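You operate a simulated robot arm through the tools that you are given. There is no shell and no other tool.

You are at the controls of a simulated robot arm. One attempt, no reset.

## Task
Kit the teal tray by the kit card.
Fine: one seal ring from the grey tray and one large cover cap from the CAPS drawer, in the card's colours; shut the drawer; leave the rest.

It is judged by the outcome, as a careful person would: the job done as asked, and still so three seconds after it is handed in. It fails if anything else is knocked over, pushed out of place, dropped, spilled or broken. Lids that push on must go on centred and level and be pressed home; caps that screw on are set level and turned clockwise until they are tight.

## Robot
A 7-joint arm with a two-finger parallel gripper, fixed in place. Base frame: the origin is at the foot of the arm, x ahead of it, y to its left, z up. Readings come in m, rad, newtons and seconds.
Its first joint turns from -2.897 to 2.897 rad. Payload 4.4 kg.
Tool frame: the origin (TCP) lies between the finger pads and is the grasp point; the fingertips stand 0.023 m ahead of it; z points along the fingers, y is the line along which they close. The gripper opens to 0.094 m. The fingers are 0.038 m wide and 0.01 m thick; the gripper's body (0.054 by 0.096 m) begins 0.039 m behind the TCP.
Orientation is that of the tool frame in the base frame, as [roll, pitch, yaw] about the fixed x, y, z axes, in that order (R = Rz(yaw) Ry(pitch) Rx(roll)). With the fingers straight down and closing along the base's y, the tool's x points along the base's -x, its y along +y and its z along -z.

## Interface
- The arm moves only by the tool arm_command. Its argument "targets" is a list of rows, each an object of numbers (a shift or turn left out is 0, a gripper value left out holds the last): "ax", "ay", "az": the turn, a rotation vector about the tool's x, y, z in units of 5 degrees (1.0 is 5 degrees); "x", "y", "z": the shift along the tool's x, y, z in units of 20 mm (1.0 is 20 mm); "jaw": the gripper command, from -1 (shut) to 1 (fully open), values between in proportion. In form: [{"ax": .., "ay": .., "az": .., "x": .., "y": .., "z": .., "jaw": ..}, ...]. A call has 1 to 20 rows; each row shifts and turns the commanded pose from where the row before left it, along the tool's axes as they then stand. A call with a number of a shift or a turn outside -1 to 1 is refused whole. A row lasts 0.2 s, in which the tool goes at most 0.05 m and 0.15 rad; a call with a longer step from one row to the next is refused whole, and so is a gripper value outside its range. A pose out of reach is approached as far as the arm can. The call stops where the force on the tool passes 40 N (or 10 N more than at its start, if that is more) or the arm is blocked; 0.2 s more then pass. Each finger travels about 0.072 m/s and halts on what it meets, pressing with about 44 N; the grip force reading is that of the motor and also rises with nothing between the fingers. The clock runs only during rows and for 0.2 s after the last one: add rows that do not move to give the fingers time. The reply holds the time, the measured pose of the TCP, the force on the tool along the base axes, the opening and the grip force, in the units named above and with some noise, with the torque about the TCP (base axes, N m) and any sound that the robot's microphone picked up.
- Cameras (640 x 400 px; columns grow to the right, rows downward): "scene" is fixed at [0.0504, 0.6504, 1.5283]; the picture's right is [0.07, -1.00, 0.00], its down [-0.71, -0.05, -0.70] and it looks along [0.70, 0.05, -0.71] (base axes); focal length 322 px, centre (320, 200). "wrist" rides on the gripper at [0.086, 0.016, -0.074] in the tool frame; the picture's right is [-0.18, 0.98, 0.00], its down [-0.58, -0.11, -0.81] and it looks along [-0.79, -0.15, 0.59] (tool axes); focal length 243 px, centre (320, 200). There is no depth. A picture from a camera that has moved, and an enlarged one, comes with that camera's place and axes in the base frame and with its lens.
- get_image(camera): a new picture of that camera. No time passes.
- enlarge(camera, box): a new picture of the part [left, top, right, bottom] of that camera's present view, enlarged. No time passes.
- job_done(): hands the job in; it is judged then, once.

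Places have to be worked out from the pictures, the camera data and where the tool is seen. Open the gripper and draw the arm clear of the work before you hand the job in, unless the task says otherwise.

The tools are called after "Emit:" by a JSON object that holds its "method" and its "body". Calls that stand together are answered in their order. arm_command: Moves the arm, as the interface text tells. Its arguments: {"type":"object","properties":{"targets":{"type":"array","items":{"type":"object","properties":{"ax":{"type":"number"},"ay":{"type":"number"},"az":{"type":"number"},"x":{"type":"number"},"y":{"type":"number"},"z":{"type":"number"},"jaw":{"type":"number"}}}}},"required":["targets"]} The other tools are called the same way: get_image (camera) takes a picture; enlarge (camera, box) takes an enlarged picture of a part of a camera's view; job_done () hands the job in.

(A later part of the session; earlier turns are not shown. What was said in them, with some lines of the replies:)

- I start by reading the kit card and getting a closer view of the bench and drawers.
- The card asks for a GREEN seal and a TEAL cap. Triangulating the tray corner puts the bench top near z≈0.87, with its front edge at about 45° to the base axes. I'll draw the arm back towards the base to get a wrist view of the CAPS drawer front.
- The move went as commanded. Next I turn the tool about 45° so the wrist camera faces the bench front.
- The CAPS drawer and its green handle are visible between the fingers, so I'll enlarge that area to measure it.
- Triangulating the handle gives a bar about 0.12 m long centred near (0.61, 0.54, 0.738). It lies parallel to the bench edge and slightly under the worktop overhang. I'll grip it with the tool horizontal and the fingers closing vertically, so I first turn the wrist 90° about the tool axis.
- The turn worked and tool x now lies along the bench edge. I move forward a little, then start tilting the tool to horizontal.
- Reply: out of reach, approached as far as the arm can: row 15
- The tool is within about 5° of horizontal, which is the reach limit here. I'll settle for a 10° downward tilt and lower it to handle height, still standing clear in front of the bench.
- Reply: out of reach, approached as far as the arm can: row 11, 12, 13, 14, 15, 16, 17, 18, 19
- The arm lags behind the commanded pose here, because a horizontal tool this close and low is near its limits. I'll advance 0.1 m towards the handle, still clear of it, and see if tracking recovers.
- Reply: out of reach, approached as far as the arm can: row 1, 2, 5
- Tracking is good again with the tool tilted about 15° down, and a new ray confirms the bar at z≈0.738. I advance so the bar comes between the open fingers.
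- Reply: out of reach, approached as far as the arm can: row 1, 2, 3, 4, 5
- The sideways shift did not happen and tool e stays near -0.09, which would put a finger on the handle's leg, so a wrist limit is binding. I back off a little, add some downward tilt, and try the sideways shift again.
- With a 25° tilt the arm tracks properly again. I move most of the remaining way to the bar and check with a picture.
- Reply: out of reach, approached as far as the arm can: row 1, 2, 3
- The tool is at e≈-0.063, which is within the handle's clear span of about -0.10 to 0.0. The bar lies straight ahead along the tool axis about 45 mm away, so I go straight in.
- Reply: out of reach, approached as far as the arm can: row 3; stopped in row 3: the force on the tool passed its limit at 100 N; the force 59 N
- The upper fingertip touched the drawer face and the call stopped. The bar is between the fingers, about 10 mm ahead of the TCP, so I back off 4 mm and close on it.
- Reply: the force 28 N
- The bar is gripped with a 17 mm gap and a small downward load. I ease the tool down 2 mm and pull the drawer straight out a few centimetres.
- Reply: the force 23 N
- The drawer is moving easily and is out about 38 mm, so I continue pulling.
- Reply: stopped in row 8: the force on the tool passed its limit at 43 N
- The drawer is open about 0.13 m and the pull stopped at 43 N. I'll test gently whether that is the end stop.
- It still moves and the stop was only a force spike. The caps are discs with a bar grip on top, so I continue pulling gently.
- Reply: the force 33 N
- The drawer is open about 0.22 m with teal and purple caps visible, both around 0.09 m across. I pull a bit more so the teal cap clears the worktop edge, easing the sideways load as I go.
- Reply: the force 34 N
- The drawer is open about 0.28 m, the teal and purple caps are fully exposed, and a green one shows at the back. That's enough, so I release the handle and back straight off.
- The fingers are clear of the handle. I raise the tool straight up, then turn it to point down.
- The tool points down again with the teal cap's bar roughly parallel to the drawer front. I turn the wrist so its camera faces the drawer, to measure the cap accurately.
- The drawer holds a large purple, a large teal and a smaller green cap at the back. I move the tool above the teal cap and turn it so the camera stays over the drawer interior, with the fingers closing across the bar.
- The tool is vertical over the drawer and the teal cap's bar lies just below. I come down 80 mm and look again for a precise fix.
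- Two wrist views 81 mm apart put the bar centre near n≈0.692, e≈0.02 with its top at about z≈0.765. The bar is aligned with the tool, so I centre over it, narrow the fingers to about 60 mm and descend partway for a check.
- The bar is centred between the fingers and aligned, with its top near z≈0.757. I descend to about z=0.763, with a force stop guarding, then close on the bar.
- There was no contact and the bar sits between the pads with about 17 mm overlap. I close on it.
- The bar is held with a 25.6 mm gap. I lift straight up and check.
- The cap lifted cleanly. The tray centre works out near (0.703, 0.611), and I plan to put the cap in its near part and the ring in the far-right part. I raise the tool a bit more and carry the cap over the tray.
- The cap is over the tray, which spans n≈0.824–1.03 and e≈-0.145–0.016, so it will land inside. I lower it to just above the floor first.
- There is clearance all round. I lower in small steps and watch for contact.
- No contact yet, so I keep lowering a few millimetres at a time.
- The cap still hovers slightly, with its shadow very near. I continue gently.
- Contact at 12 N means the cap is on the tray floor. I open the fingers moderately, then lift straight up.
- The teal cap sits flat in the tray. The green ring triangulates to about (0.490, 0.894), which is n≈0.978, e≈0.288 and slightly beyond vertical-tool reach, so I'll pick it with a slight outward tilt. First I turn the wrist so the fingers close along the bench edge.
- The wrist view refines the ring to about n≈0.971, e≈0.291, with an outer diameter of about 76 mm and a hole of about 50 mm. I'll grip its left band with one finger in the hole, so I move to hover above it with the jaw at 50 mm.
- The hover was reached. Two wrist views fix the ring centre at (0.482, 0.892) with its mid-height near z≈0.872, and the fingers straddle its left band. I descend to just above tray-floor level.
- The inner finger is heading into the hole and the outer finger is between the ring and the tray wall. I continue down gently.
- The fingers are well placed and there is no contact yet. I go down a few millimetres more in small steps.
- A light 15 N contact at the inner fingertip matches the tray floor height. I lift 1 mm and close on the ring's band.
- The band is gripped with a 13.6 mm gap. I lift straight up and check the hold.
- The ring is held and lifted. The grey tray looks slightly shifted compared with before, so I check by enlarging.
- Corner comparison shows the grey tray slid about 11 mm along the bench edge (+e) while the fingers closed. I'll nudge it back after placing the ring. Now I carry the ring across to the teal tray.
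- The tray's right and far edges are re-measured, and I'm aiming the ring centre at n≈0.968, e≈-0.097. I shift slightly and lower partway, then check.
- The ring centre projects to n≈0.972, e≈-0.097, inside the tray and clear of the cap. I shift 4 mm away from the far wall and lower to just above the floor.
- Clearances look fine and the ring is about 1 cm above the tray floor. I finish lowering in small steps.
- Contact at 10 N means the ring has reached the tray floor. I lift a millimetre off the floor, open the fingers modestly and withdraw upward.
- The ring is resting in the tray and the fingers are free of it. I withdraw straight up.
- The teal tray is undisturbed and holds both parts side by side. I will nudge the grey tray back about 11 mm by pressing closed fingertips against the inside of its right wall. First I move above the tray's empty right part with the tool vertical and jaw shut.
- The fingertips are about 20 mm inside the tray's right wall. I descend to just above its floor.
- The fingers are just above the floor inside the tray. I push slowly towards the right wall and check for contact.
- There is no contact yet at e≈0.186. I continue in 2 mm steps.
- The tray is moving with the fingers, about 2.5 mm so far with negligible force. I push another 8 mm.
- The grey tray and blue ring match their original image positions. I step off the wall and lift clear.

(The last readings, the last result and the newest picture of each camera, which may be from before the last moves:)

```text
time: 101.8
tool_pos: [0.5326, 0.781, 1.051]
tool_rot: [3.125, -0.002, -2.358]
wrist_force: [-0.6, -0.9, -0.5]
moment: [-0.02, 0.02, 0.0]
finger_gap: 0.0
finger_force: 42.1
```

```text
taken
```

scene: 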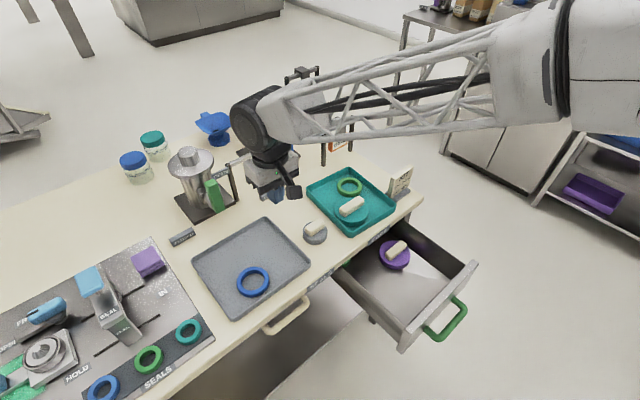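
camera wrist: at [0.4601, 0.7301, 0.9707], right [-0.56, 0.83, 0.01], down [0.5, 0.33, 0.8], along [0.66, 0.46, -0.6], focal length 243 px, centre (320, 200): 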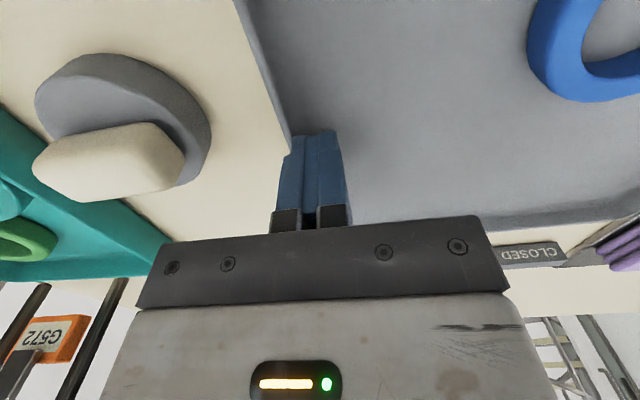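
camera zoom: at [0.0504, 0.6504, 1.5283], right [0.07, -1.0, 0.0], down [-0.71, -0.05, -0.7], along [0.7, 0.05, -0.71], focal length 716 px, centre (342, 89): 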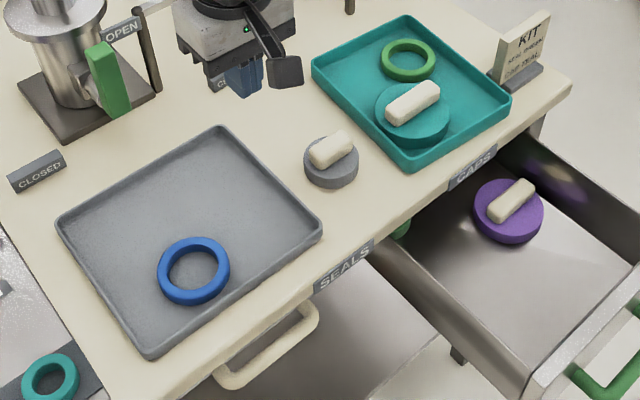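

Everything is in place, so now the drawer has to be shut. I go back to the space in front of the drawer at safe height, and I'll re-grip the handle the same way as before to push it in.

Emit:
{"method": "arm_command", "body": {"targets": [{"x": 0.98, "y": -0.55, "jaw": 1}, {"x": 0.98, "y": -0.55}, {"x": 0.98, "y": -0.55}, {"x": 0.98, "y": -0.55}, {"x": 0.98, "y": -0.55}, {"x": 0.98, "y": -0.55}, {"x": 0.98, "y": -0.55}, {"x": 0.98, "y": -0.55}, {"x": 0.98, "y": -0.55}, {"x": 0.98, "y": -0.55}, {"x": 0.98, "y": -0.55}, {"x": 0.98, "y": -0.55}, {"x": 0.98, "y": -0.55}, {"x": 0.98, "y": -0.55}, {"x": 0.98, "y": -0.55}, {"x": 0.98, "y": -0.55}, {"x": 0.98, "y": -0.55}, {"x": 0.98, "y": -0.55}, {"x": 0.98, "y": -0.55}, {"x": 0.98, "y": -0.55}]}}

Emit:
{"method": "arm_command", "body": {"targets": [{"x": 0.98, "y": -0.55}, {"x": 0.98, "y": -0.55}, {"x": 0.98, "y": -0.5}, {"z": 0.5}]}}

Emit:
{"method": "arm_command", "body": {"targets": [{"az": 1}, {"az": 1}, {"az": 1}, {"az": 1}, {"az": 1}, {"az": 1}, {"az": 1}, {"az": 1}, {"az": 1}, {"az": 1}, {"az": 1}, {"az": 1}, {"az": 1}, {"az": 1}, {"az": 1}, {"az": 1}, {"az": 1}, {"az": 0.5}]}}

```text
time: 106.0
tool_pos: [0.4117, 0.3492, 1.0463]
tool_rot: [3.127, -0.001, -2.357]
wrist_force: [-0.7, 0.4, 0.9]
moment: [-0.02, 0.0, 0.02]
finger_gap: 0.0938
finger_force: 0.0
```

```text
time: 107.0
tool_pos: [0.3902, 0.2855, 1.0361]
tool_rot: [3.125, -0.003, -2.357]
wrist_force: [0.5, 0.3, -0.1]
moment: [-0.01, -0.04, -0.02]
finger_gap: 0.094
finger_force: 0.1
```

```text
time: 110.8
tool_pos: [0.3922, 0.2849, 1.0368]
tool_rot: [-3.141, -0.016, 2.397]
wrist_force: [0.1, -0.9, -0.2]
moment: [0.0, -0.03, -0.02]
finger_gap: 0.0942
finger_force: 0.0
```

The pose matches my earlier retreat pose. I tilt the tool back to the gripping attitude and lower in front of the handle.

Emit:
{"method": "arm_command", "body": {"targets": [{"ax": -1}, {"ax": -1}, {"ax": -1}, {"ax": -1}, {"ax": -1}, {"ax": -1}, {"ax": -1}, {"ax": -1}, {"ax": -1}, {"ax": -1}, {"ax": -1}, {"ax": -1}, {"ax": -1}]}}

Emit:
{"method": "arm_command", "body": {"targets": [{"y": -0.9, "z": 0.42}, {"y": -0.9, "z": 0.42}, {"y": -0.9, "z": 0.42}, {"y": -0.9, "z": 0.42}, {"y": -0.9, "z": 0.42}, {"y": -0.9, "z": 0.42}, {"y": -0.9, "z": 0.42}, {"y": -0.9, "z": 0.42}, {"y": -0.9, "z": 0.42}, {"y": -0.9, "z": 0.42}, {"y": -0.9, "z": 0.42}, {"y": -0.9, "z": 0.42}, {"y": -0.9, "z": 0.42}]}}

Emit:
{"method": "get_image", "body": {"camera": "wrist"}}

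Emit:
{"method": "get_image", "body": {"camera": "scene"}}

```text
time: 113.8
tool_pos: [0.3995, 0.2879, 1.0023]
tool_rot: [2.08, -0.037, 2.395]
wrist_force: [-0.4, 0.2, -0.3]
moment: [0.03, -0.02, -0.03]
finger_gap: 0.0939
finger_force: 0.1
stopped in row 13: the arm was blocked; the commanded pose is now the measured one
```

```text
time: 116.6
tool_pos: [0.3801, 0.2802, 0.7441]
tool_rot: [2.079, -0.035, 2.396]
wrist_force: [-0.3, 0.2, -0.1]
moment: [-0.04, -0.04, 0.01]
finger_gap: 0.0939
finger_force: 0.0
```

```text
taken
camera wrist: at [0.2782, 0.2959, 0.7977], right [0.48, 0.21, 0.85], down [-0.08, -0.96, 0.28], along [0.87, -0.2, -0.44], focal length 243 px, centre (320, 200)
```

wrist: 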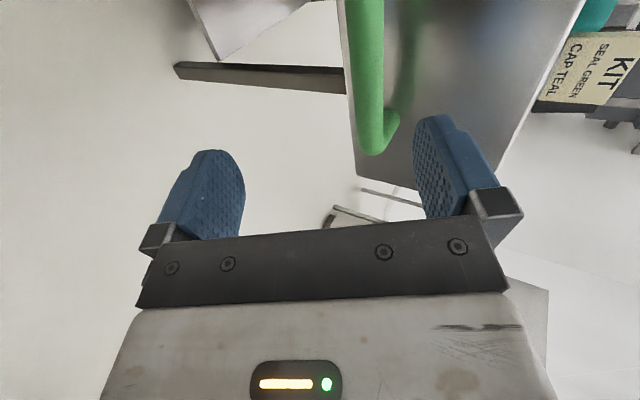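

```text
taken
```

scene: 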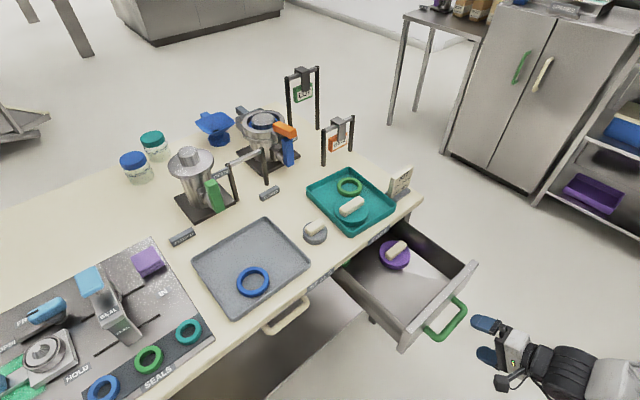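

The arm stopped slightly short of the earlier tilt and is now about 29° down, which still works. The bar is about 68 mm ahead and 31 mm to the upper side, so I advance to straddle it with a narrower jaw.

Emit:
{"method": "arm_command", "body": {"targets": [{"y": 0.5, "z": 0.3, "jaw": 0.4}, {"y": 0.5, "z": 0.7}, {"y": 0.35, "z": 0.7}, {"y": 0.2, "z": 0.6}]}}

Emit:
{"method": "get_image", "body": {"camera": "wrist"}}

Emit:
{"method": "enlarge", "body": {"camera": "scene", "box": [390, 260, 550, 380]}}

```text
time: 117.6
tool_pos: [0.4182, 0.32, 0.7501]
tool_rot: [2.08, -0.036, 2.394]
wrist_force: [0.7, -0.2, 1.4]
moment: [-0.02, 0.02, 0.01]
finger_gap: 0.0656
finger_force: 0.0
```

```text
taken
camera wrist: at [0.3159, 0.3355, 0.803], right [0.48, 0.21, 0.85], down [-0.08, -0.96, 0.28], along [0.87, -0.2, -0.44], focal length 243 px, centre (320, 200)
```

wrist: 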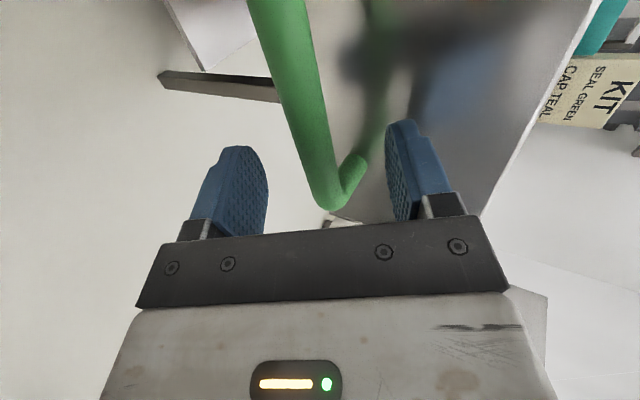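

```text
3.33 times, centred on (470, 320) of scene
camera zoom: at [0.0504, 0.6504, 1.5283], right [0.07, -1.0, 0.0], down [-0.71, -0.05, -0.7], along [0.7, 0.05, -0.71], focal length 1075 px, centre (-180, -200)
```

zoom: 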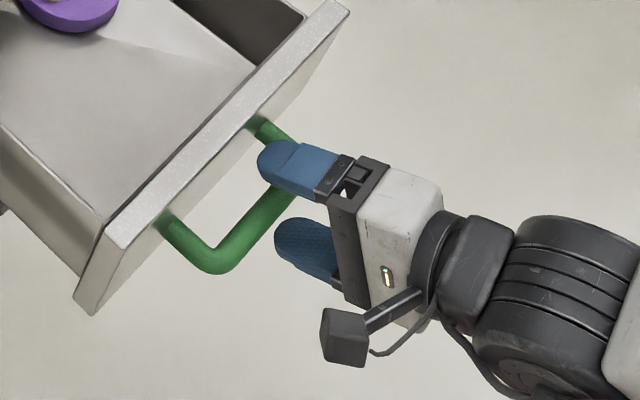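

The bar is centred between the fingers but near their tips. I advance 12 mm and close.

Emit:
{"method": "arm_command", "body": {"targets": [{"z": 0.3}, {"z": 0.3}, {"jaw": -1}, {"jaw": -1}, {"jaw": -1}, {"jaw": -1}, {"jaw": -1}]}}

Emit:
{"method": "get_image", "body": {"camera": "wrist"}}

```text
time: 119.2
tool_pos: [0.4239, 0.3269, 0.7445]
tool_rot: [2.08, -0.038, 2.397]
wrist_force: [3.2, -3.3, -34.7]
moment: [-1.18, -0.94, 0.97]
finger_gap: 0.0181
finger_force: 45.1
```

```text
taken
camera wrist: at [0.3222, 0.3431, 0.7968], right [0.48, 0.21, 0.85], down [-0.08, -0.96, 0.28], along [0.87, -0.2, -0.45], focal length 243 px, centre (320, 200)
```

wrist: 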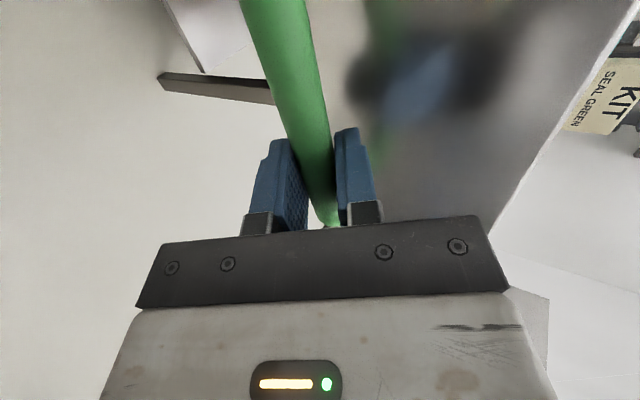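

The handle is gripped. I ease the vertical load, then push the drawer in along its travel.

Emit:
{"method": "arm_command", "body": {"targets": [{"y": -0.12, "z": 0.06}, {"y": -0.05, "z": 0.03}, {"z": 0.44, "y": 0.243, "x": -0.021}, {"z": 0.52, "y": 0.292, "x": -0.026}, {"z": 0.52, "y": 0.292, "x": -0.026}, {"z": 0.52, "y": 0.292, "x": -0.026}, {"z": 0.52, "y": 0.292, "x": -0.026}, {"z": 0.52, "y": 0.292, "x": -0.026}]}}

Emit:
{"method": "get_image", "body": {"camera": "scene"}}

```text
time: 120.6
tool_pos: [0.4586, 0.3595, 0.7437]
tool_rot: [2.075, -0.034, 2.398]
wrist_force: [2.4, -3.2, 2.7]
moment: [-0.69, -0.61, 2.01]
finger_gap: 0.0181
finger_force: 44.9
stopped in row 7: the force on the tool passed its limit at 46 N (the readings are from after the stop); the commanded pose is now the measured one
```

```text
taken
```

scene: 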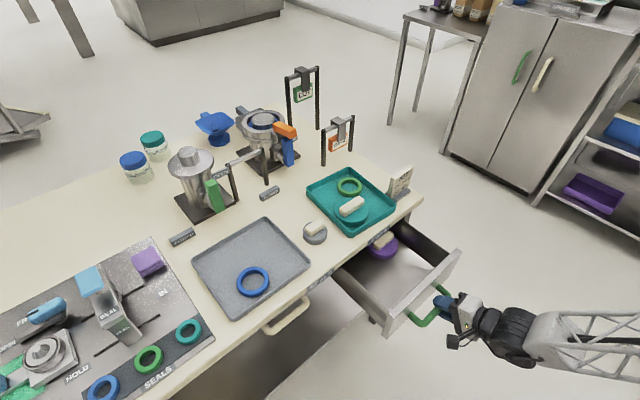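

The drawer moved in about 5 cm before a brief force spike that has since relaxed. I keep pushing.

Emit:
{"method": "arm_command", "body": {"targets": [{"z": 0.52, "y": 0.292, "x": -0.026}, {"z": 0.52, "y": 0.292, "x": -0.026}, {"z": 0.52, "y": 0.292, "x": -0.026}, {"z": 0.52, "y": 0.292, "x": -0.026}, {"z": 0.52, "y": 0.292, "x": -0.026}, {"z": 0.52, "y": 0.292, "x": -0.026}, {"z": 0.52, "y": 0.292, "x": -0.026}, {"z": 0.52, "y": 0.292, "x": -0.026}]}}

```text
time: 122.4
tool_pos: [0.5262, 0.4278, 0.7421]
tool_rot: [2.073, -0.035, 2.395]
wrist_force: [-22.1, 20.6, 0.3]
moment: [-0.94, -0.94, 1.13]
finger_gap: 0.0182
finger_force: 45.4
```

The drawer is now about 10 cm from closed. I ease the sideways load and continue.

Emit:
{"method": "arm_command", "body": {"targets": [{"x": 0.07}, {"z": 0.52, "y": 0.292, "x": -0.01}, {"z": 0.52, "y": 0.292, "x": -0.01}, {"z": 0.52, "y": 0.292, "x": -0.01}, {"z": 0.52, "y": 0.292, "x": -0.01}, {"z": 0.52, "y": 0.292, "x": -0.01}, {"z": 0.52, "y": 0.292, "x": -0.01}]}}

Emit:
{"method": "enlarge", "body": {"camera": "scene", "box": [300, 180, 460, 300]}}

```text
time: 124.0
tool_pos: [0.5741, 0.4805, 0.7433]
tool_rot: [2.073, -0.035, 2.397]
wrist_force: [20.2, -21.3, -10.1]
moment: [-1.2, -1.14, 0.63]
finger_gap: 0.018
finger_force: 45.3
```

```text
3.33 times, centred on (380, 240) of scene
camera zoom: at [0.0504, 0.6504, 1.5283], right [0.07, -1.0, 0.0], down [-0.71, -0.05, -0.7], along [0.7, 0.05, -0.71], focal length 1075 px, centre (120, 67)
```

zoom: 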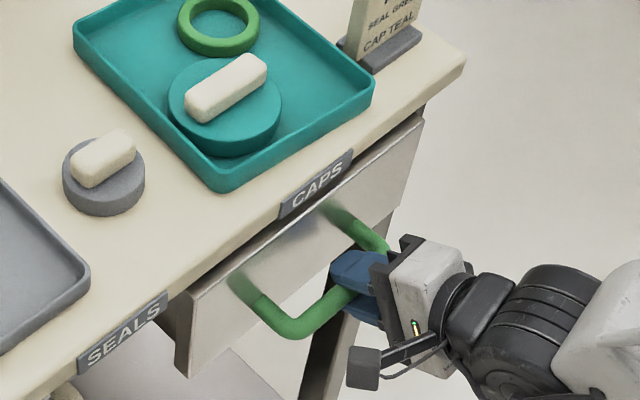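

About 6 cm remain. I trim the sideways load again and push on.

Emit:
{"method": "arm_command", "body": {"targets": [{"x": -0.05}, {"z": 0.44, "y": 0.24, "x": -0.018}, {"z": 0.44, "y": 0.24, "x": -0.018}, {"z": 0.44, "y": 0.24, "x": -0.018}, {"z": 0.44, "y": 0.24, "x": -0.018}, {"z": 0.44, "y": 0.24, "x": -0.018}]}}

Emit:
{"method": "enlarge", "body": {"camera": "scene", "box": [300, 180, 460, 300]}}

```text
time: 125.4
tool_pos: [0.6078, 0.5162, 0.7434]
tool_rot: [2.072, -0.035, 2.397]
wrist_force: [17.6, -17.9, 1.2]
moment: [-1.23, -1.29, 0.33]
finger_gap: 0.0181
finger_force: 44.8
```

```text
3.33 times, centred on (380, 240) of scene
camera zoom: at [0.0504, 0.6504, 1.5283], right [0.07, -1.0, 0.0], down [-0.71, -0.05, -0.7], along [0.7, 0.05, -0.71], focal length 1075 px, centre (120, 67)
```

zoom: 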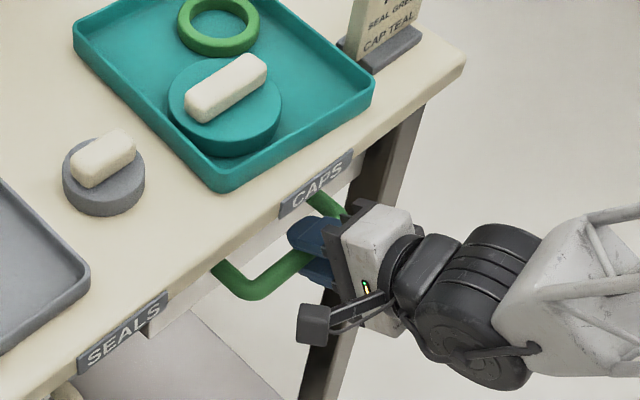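

About 1–1.5 cm remain. I push until it meets its stop.

Emit:
{"method": "arm_command", "body": {"targets": [{"x": -0.03}, {"z": 0.26, "y": 0.145, "x": -0.01}, {"z": 0.26, "y": 0.145, "x": -0.01}, {"z": 0.26, "y": 0.145, "x": -0.01}, {"z": 0.26, "y": 0.145, "x": -0.01}, {"z": 0.26, "y": 0.145, "x": -0.01}]}}

Emit:
{"method": "enlarge", "body": {"camera": "scene", "box": [320, 210, 416, 270]}}

```text
time: 126.7
tool_pos: [0.6259, 0.5289, 0.7393]
tool_rot: [2.079, -0.035, 2.396]
wrist_force: [-4.1, -6.3, 2.1]
moment: [-1.01, -0.97, 1.54]
finger_gap: 0.0181
finger_force: 45.2
stopped in row 6: the force on the tool passed its limit at 48 N (the readings are from after the stop); the commanded pose is now the measured one
```

```text
6.67 times, centred on (368, 240) of scene
camera zoom: at [0.0504, 0.6504, 1.5283], right [0.07, -1.0, 0.0], down [-0.71, -0.05, -0.7], along [0.7, 0.05, -0.71], focal length 2150 px, centre (0, -67)
```

zoom: 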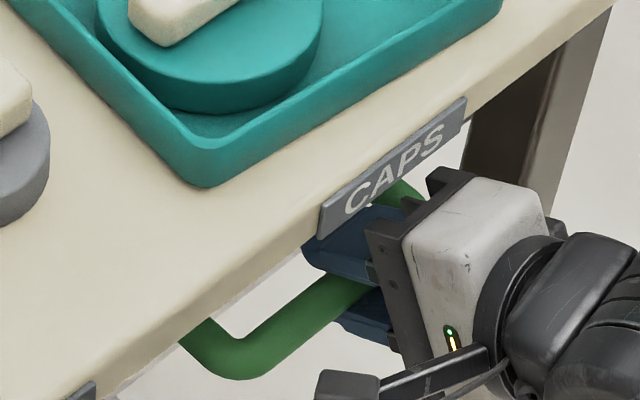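

The handle's outline matches its original closed position. I give one more gentle push to confirm it's against the stop.

Emit:
{"method": "arm_command", "body": {"targets": [{"z": 0.17, "y": 0.1}, {"z": 0.17, "y": 0.1}, {"z": 0.17, "y": 0.1}]}}

Emit:
{"method": "enlarge", "body": {"camera": "scene", "box": [320, 210, 416, 270]}}

```text
time: 127.3
tool_pos: [0.6291, 0.5338, 0.7348]
tool_rot: [2.088, -0.034, 2.397]
wrist_force: [-10.7, -11.1, 10.7]
moment: [-0.99, -0.93, 1.41]
finger_gap: 0.0181
finger_force: 44.9
stopped in row 3: the force on the tool passed its limit at 66 N (the readings are from after the stop); the commanded pose is now the measured one
```

```text
6.67 times, centred on (368, 240) of scene
camera zoom: at [0.0504, 0.6504, 1.5283], right [0.07, -1.0, 0.0], down [-0.71, -0.05, -0.7], along [0.7, 0.05, -0.71], focal length 2150 px, centre (0, -67)
```

zoom: 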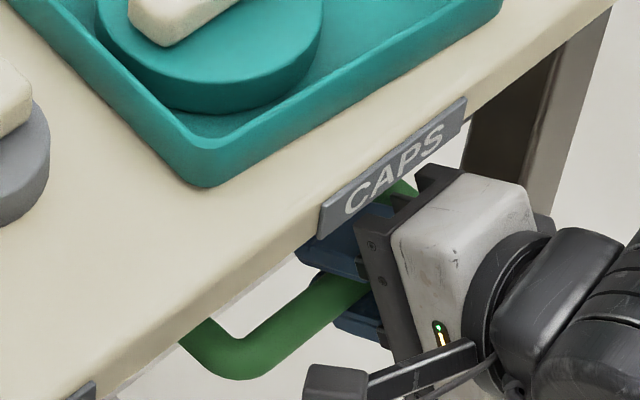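

The drawer didn't move further, so it is fully shut. I open the fingers moderately and slide straight off the bar.

Emit:
{"method": "arm_command", "body": {"targets": [{"jaw": -0.2}, {"jaw": -0.05}, {"jaw": -0.05}, {"z": -0.3}, {"z": -0.5}, {"z": -0.7, "jaw": 0.2}, {"z": -0.8}, {"z": -0.8}, {"z": -0.8}, {"z": -0.8}]}}

Emit:
{"method": "get_image", "body": {"camera": "scene"}}

Emit:
{"method": "get_image", "body": {"camera": "wrist"}}

```text
time: 129.5
tool_pos: [0.5745, 0.4731, 0.7819]
tool_rot: [2.088, -0.039, 2.394]
wrist_force: [0.1, 0.4, 1.2]
moment: [0.0, -0.03, -0.04]
finger_gap: 0.0564
finger_force: 0.0
```

```text
taken
```

scene: 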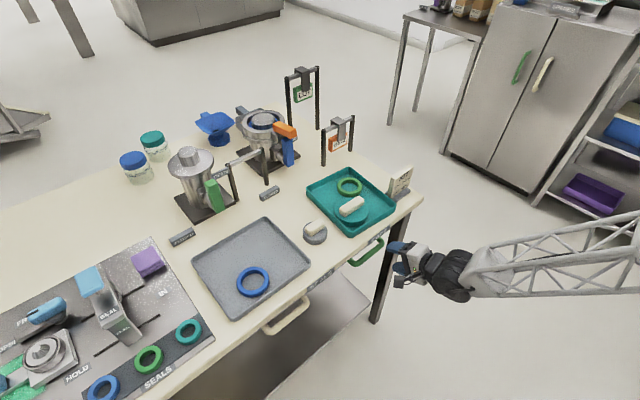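

```text
taken
camera wrist: at [0.4728, 0.4883, 0.836], right [0.49, 0.21, 0.85], down [-0.08, -0.96, 0.28], along [0.87, -0.2, -0.45], focal length 243 px, centre (320, 200)
```

wrist: 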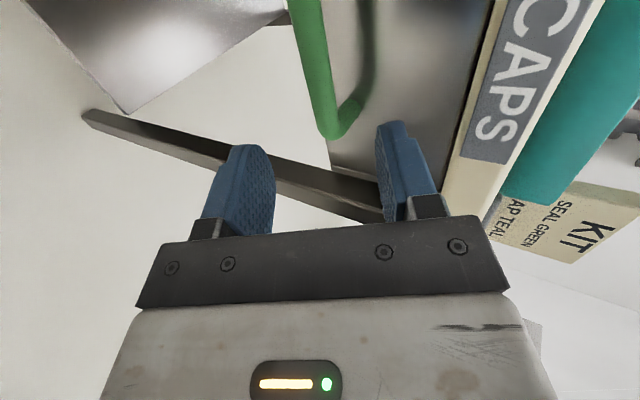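

The fingers are clear of the handle. I draw the arm back away from the bench and open the gripper, then compare the scene with the start.

Emit:
{"method": "arm_command", "body": {"targets": [{"z": -0.9, "jaw": 1}, {"z": -0.9}, {"z": -0.9}, {"z": -0.9}, {"z": -0.9}, {"z": -0.9}, {"z": -0.9}, {"z": -0.9}]}}

Emit:
{"method": "enlarge", "body": {"camera": "scene", "box": [180, 160, 440, 340]}}

Emit:
{"method": "enlarge", "body": {"camera": "scene", "box": [320, 210, 416, 270]}}

Emit:
{"method": "enlarge", "body": {"camera": "scene", "box": [290, 140, 450, 260]}}

Emit:
{"method": "get_image", "body": {"camera": "wrist"}}

```text
time: 131.3
tool_pos: [0.4918, 0.3799, 0.8548]
tool_rot: [2.089, -0.035, 2.393]
wrist_force: [-0.3, 0.0, -0.6]
moment: [0.0, 0.02, 0.0]
finger_gap: 0.094
finger_force: 0.0
```

```text
2.22 times, centred on (310, 250) of scene
camera zoom: at [0.0504, 0.6504, 1.5283], right [0.07, -1.0, 0.0], down [-0.71, -0.05, -0.7], along [0.7, 0.05, -0.71], focal length 716 px, centre (342, 89)
```

zoom: 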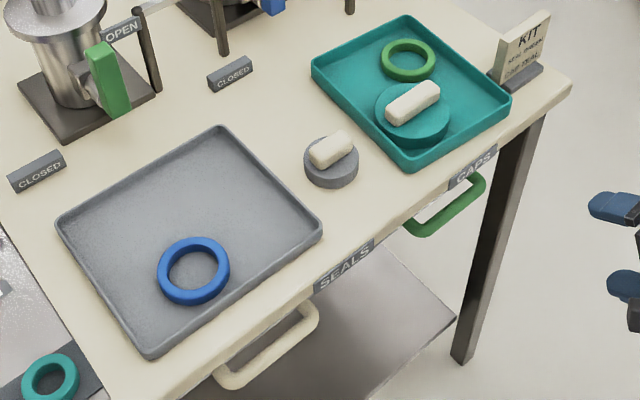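

```text
6.67 times, centred on (368, 240) of scene
camera zoom: at [0.0504, 0.6504, 1.5283], right [0.07, -1.0, 0.0], down [-0.71, -0.05, -0.7], along [0.7, 0.05, -0.71], focal length 2150 px, centre (0, -67)
```

zoom: 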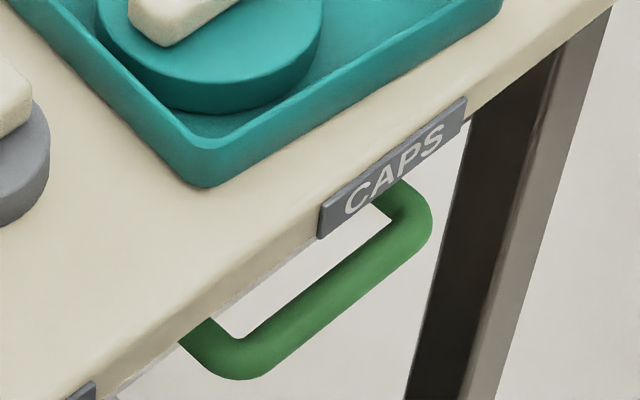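

```text
3.33 times, centred on (370, 200) of scene
camera zoom: at [0.0504, 0.6504, 1.5283], right [0.07, -1.0, 0.0], down [-0.71, -0.05, -0.7], along [0.7, 0.05, -0.71], focal length 1075 px, centre (153, 200)
```

zoom: 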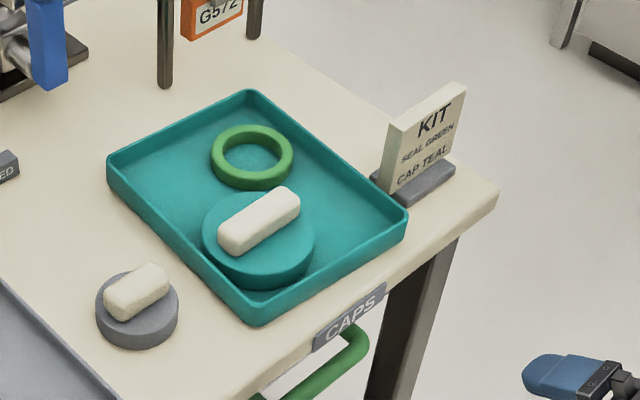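

```text
taken
camera wrist: at [0.3901, 0.3958, 0.9089], right [0.49, 0.21, 0.85], down [-0.08, -0.96, 0.28], along [0.87, -0.2, -0.45], focal length 243 px, centre (320, 200)
```

wrist: 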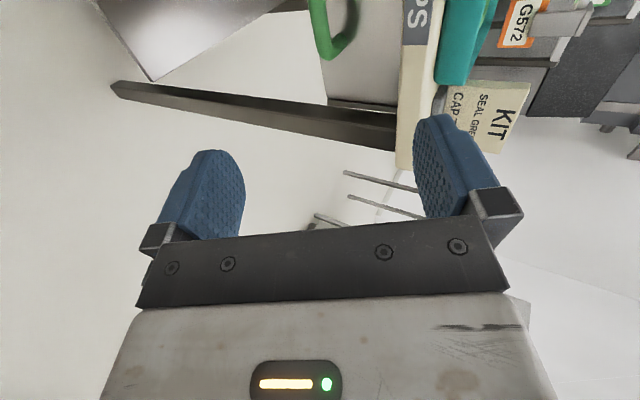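

The green seal and the large teal cap lie flat in the teal tray. The drawer handle, grey tray, blue ring and card match their starting positions, and the gripper is open and clear of the bench, so I hand the job in.

Emit:
{"method": "job_done", "body": {}}

```text
The job is handed in.
```

The kit is done and handed in: the green seal ring and the large teal cover cap are lying flat, side by side, in the teal tray. The CAPS drawer is shut, and its handle sits exactly where it was at the start.

While I gripped the ring, the grey tray slid about 11 mm to the left along the bench. I pushed it back, and in the pictures the tray and the blue ring line up with where they began.

The kit card, the grey cap and everything else visible on the bench look unmoved. I didn't reopen the drawer to check the purple and green caps left inside. The gripper is open and the arm is clear of the bench.
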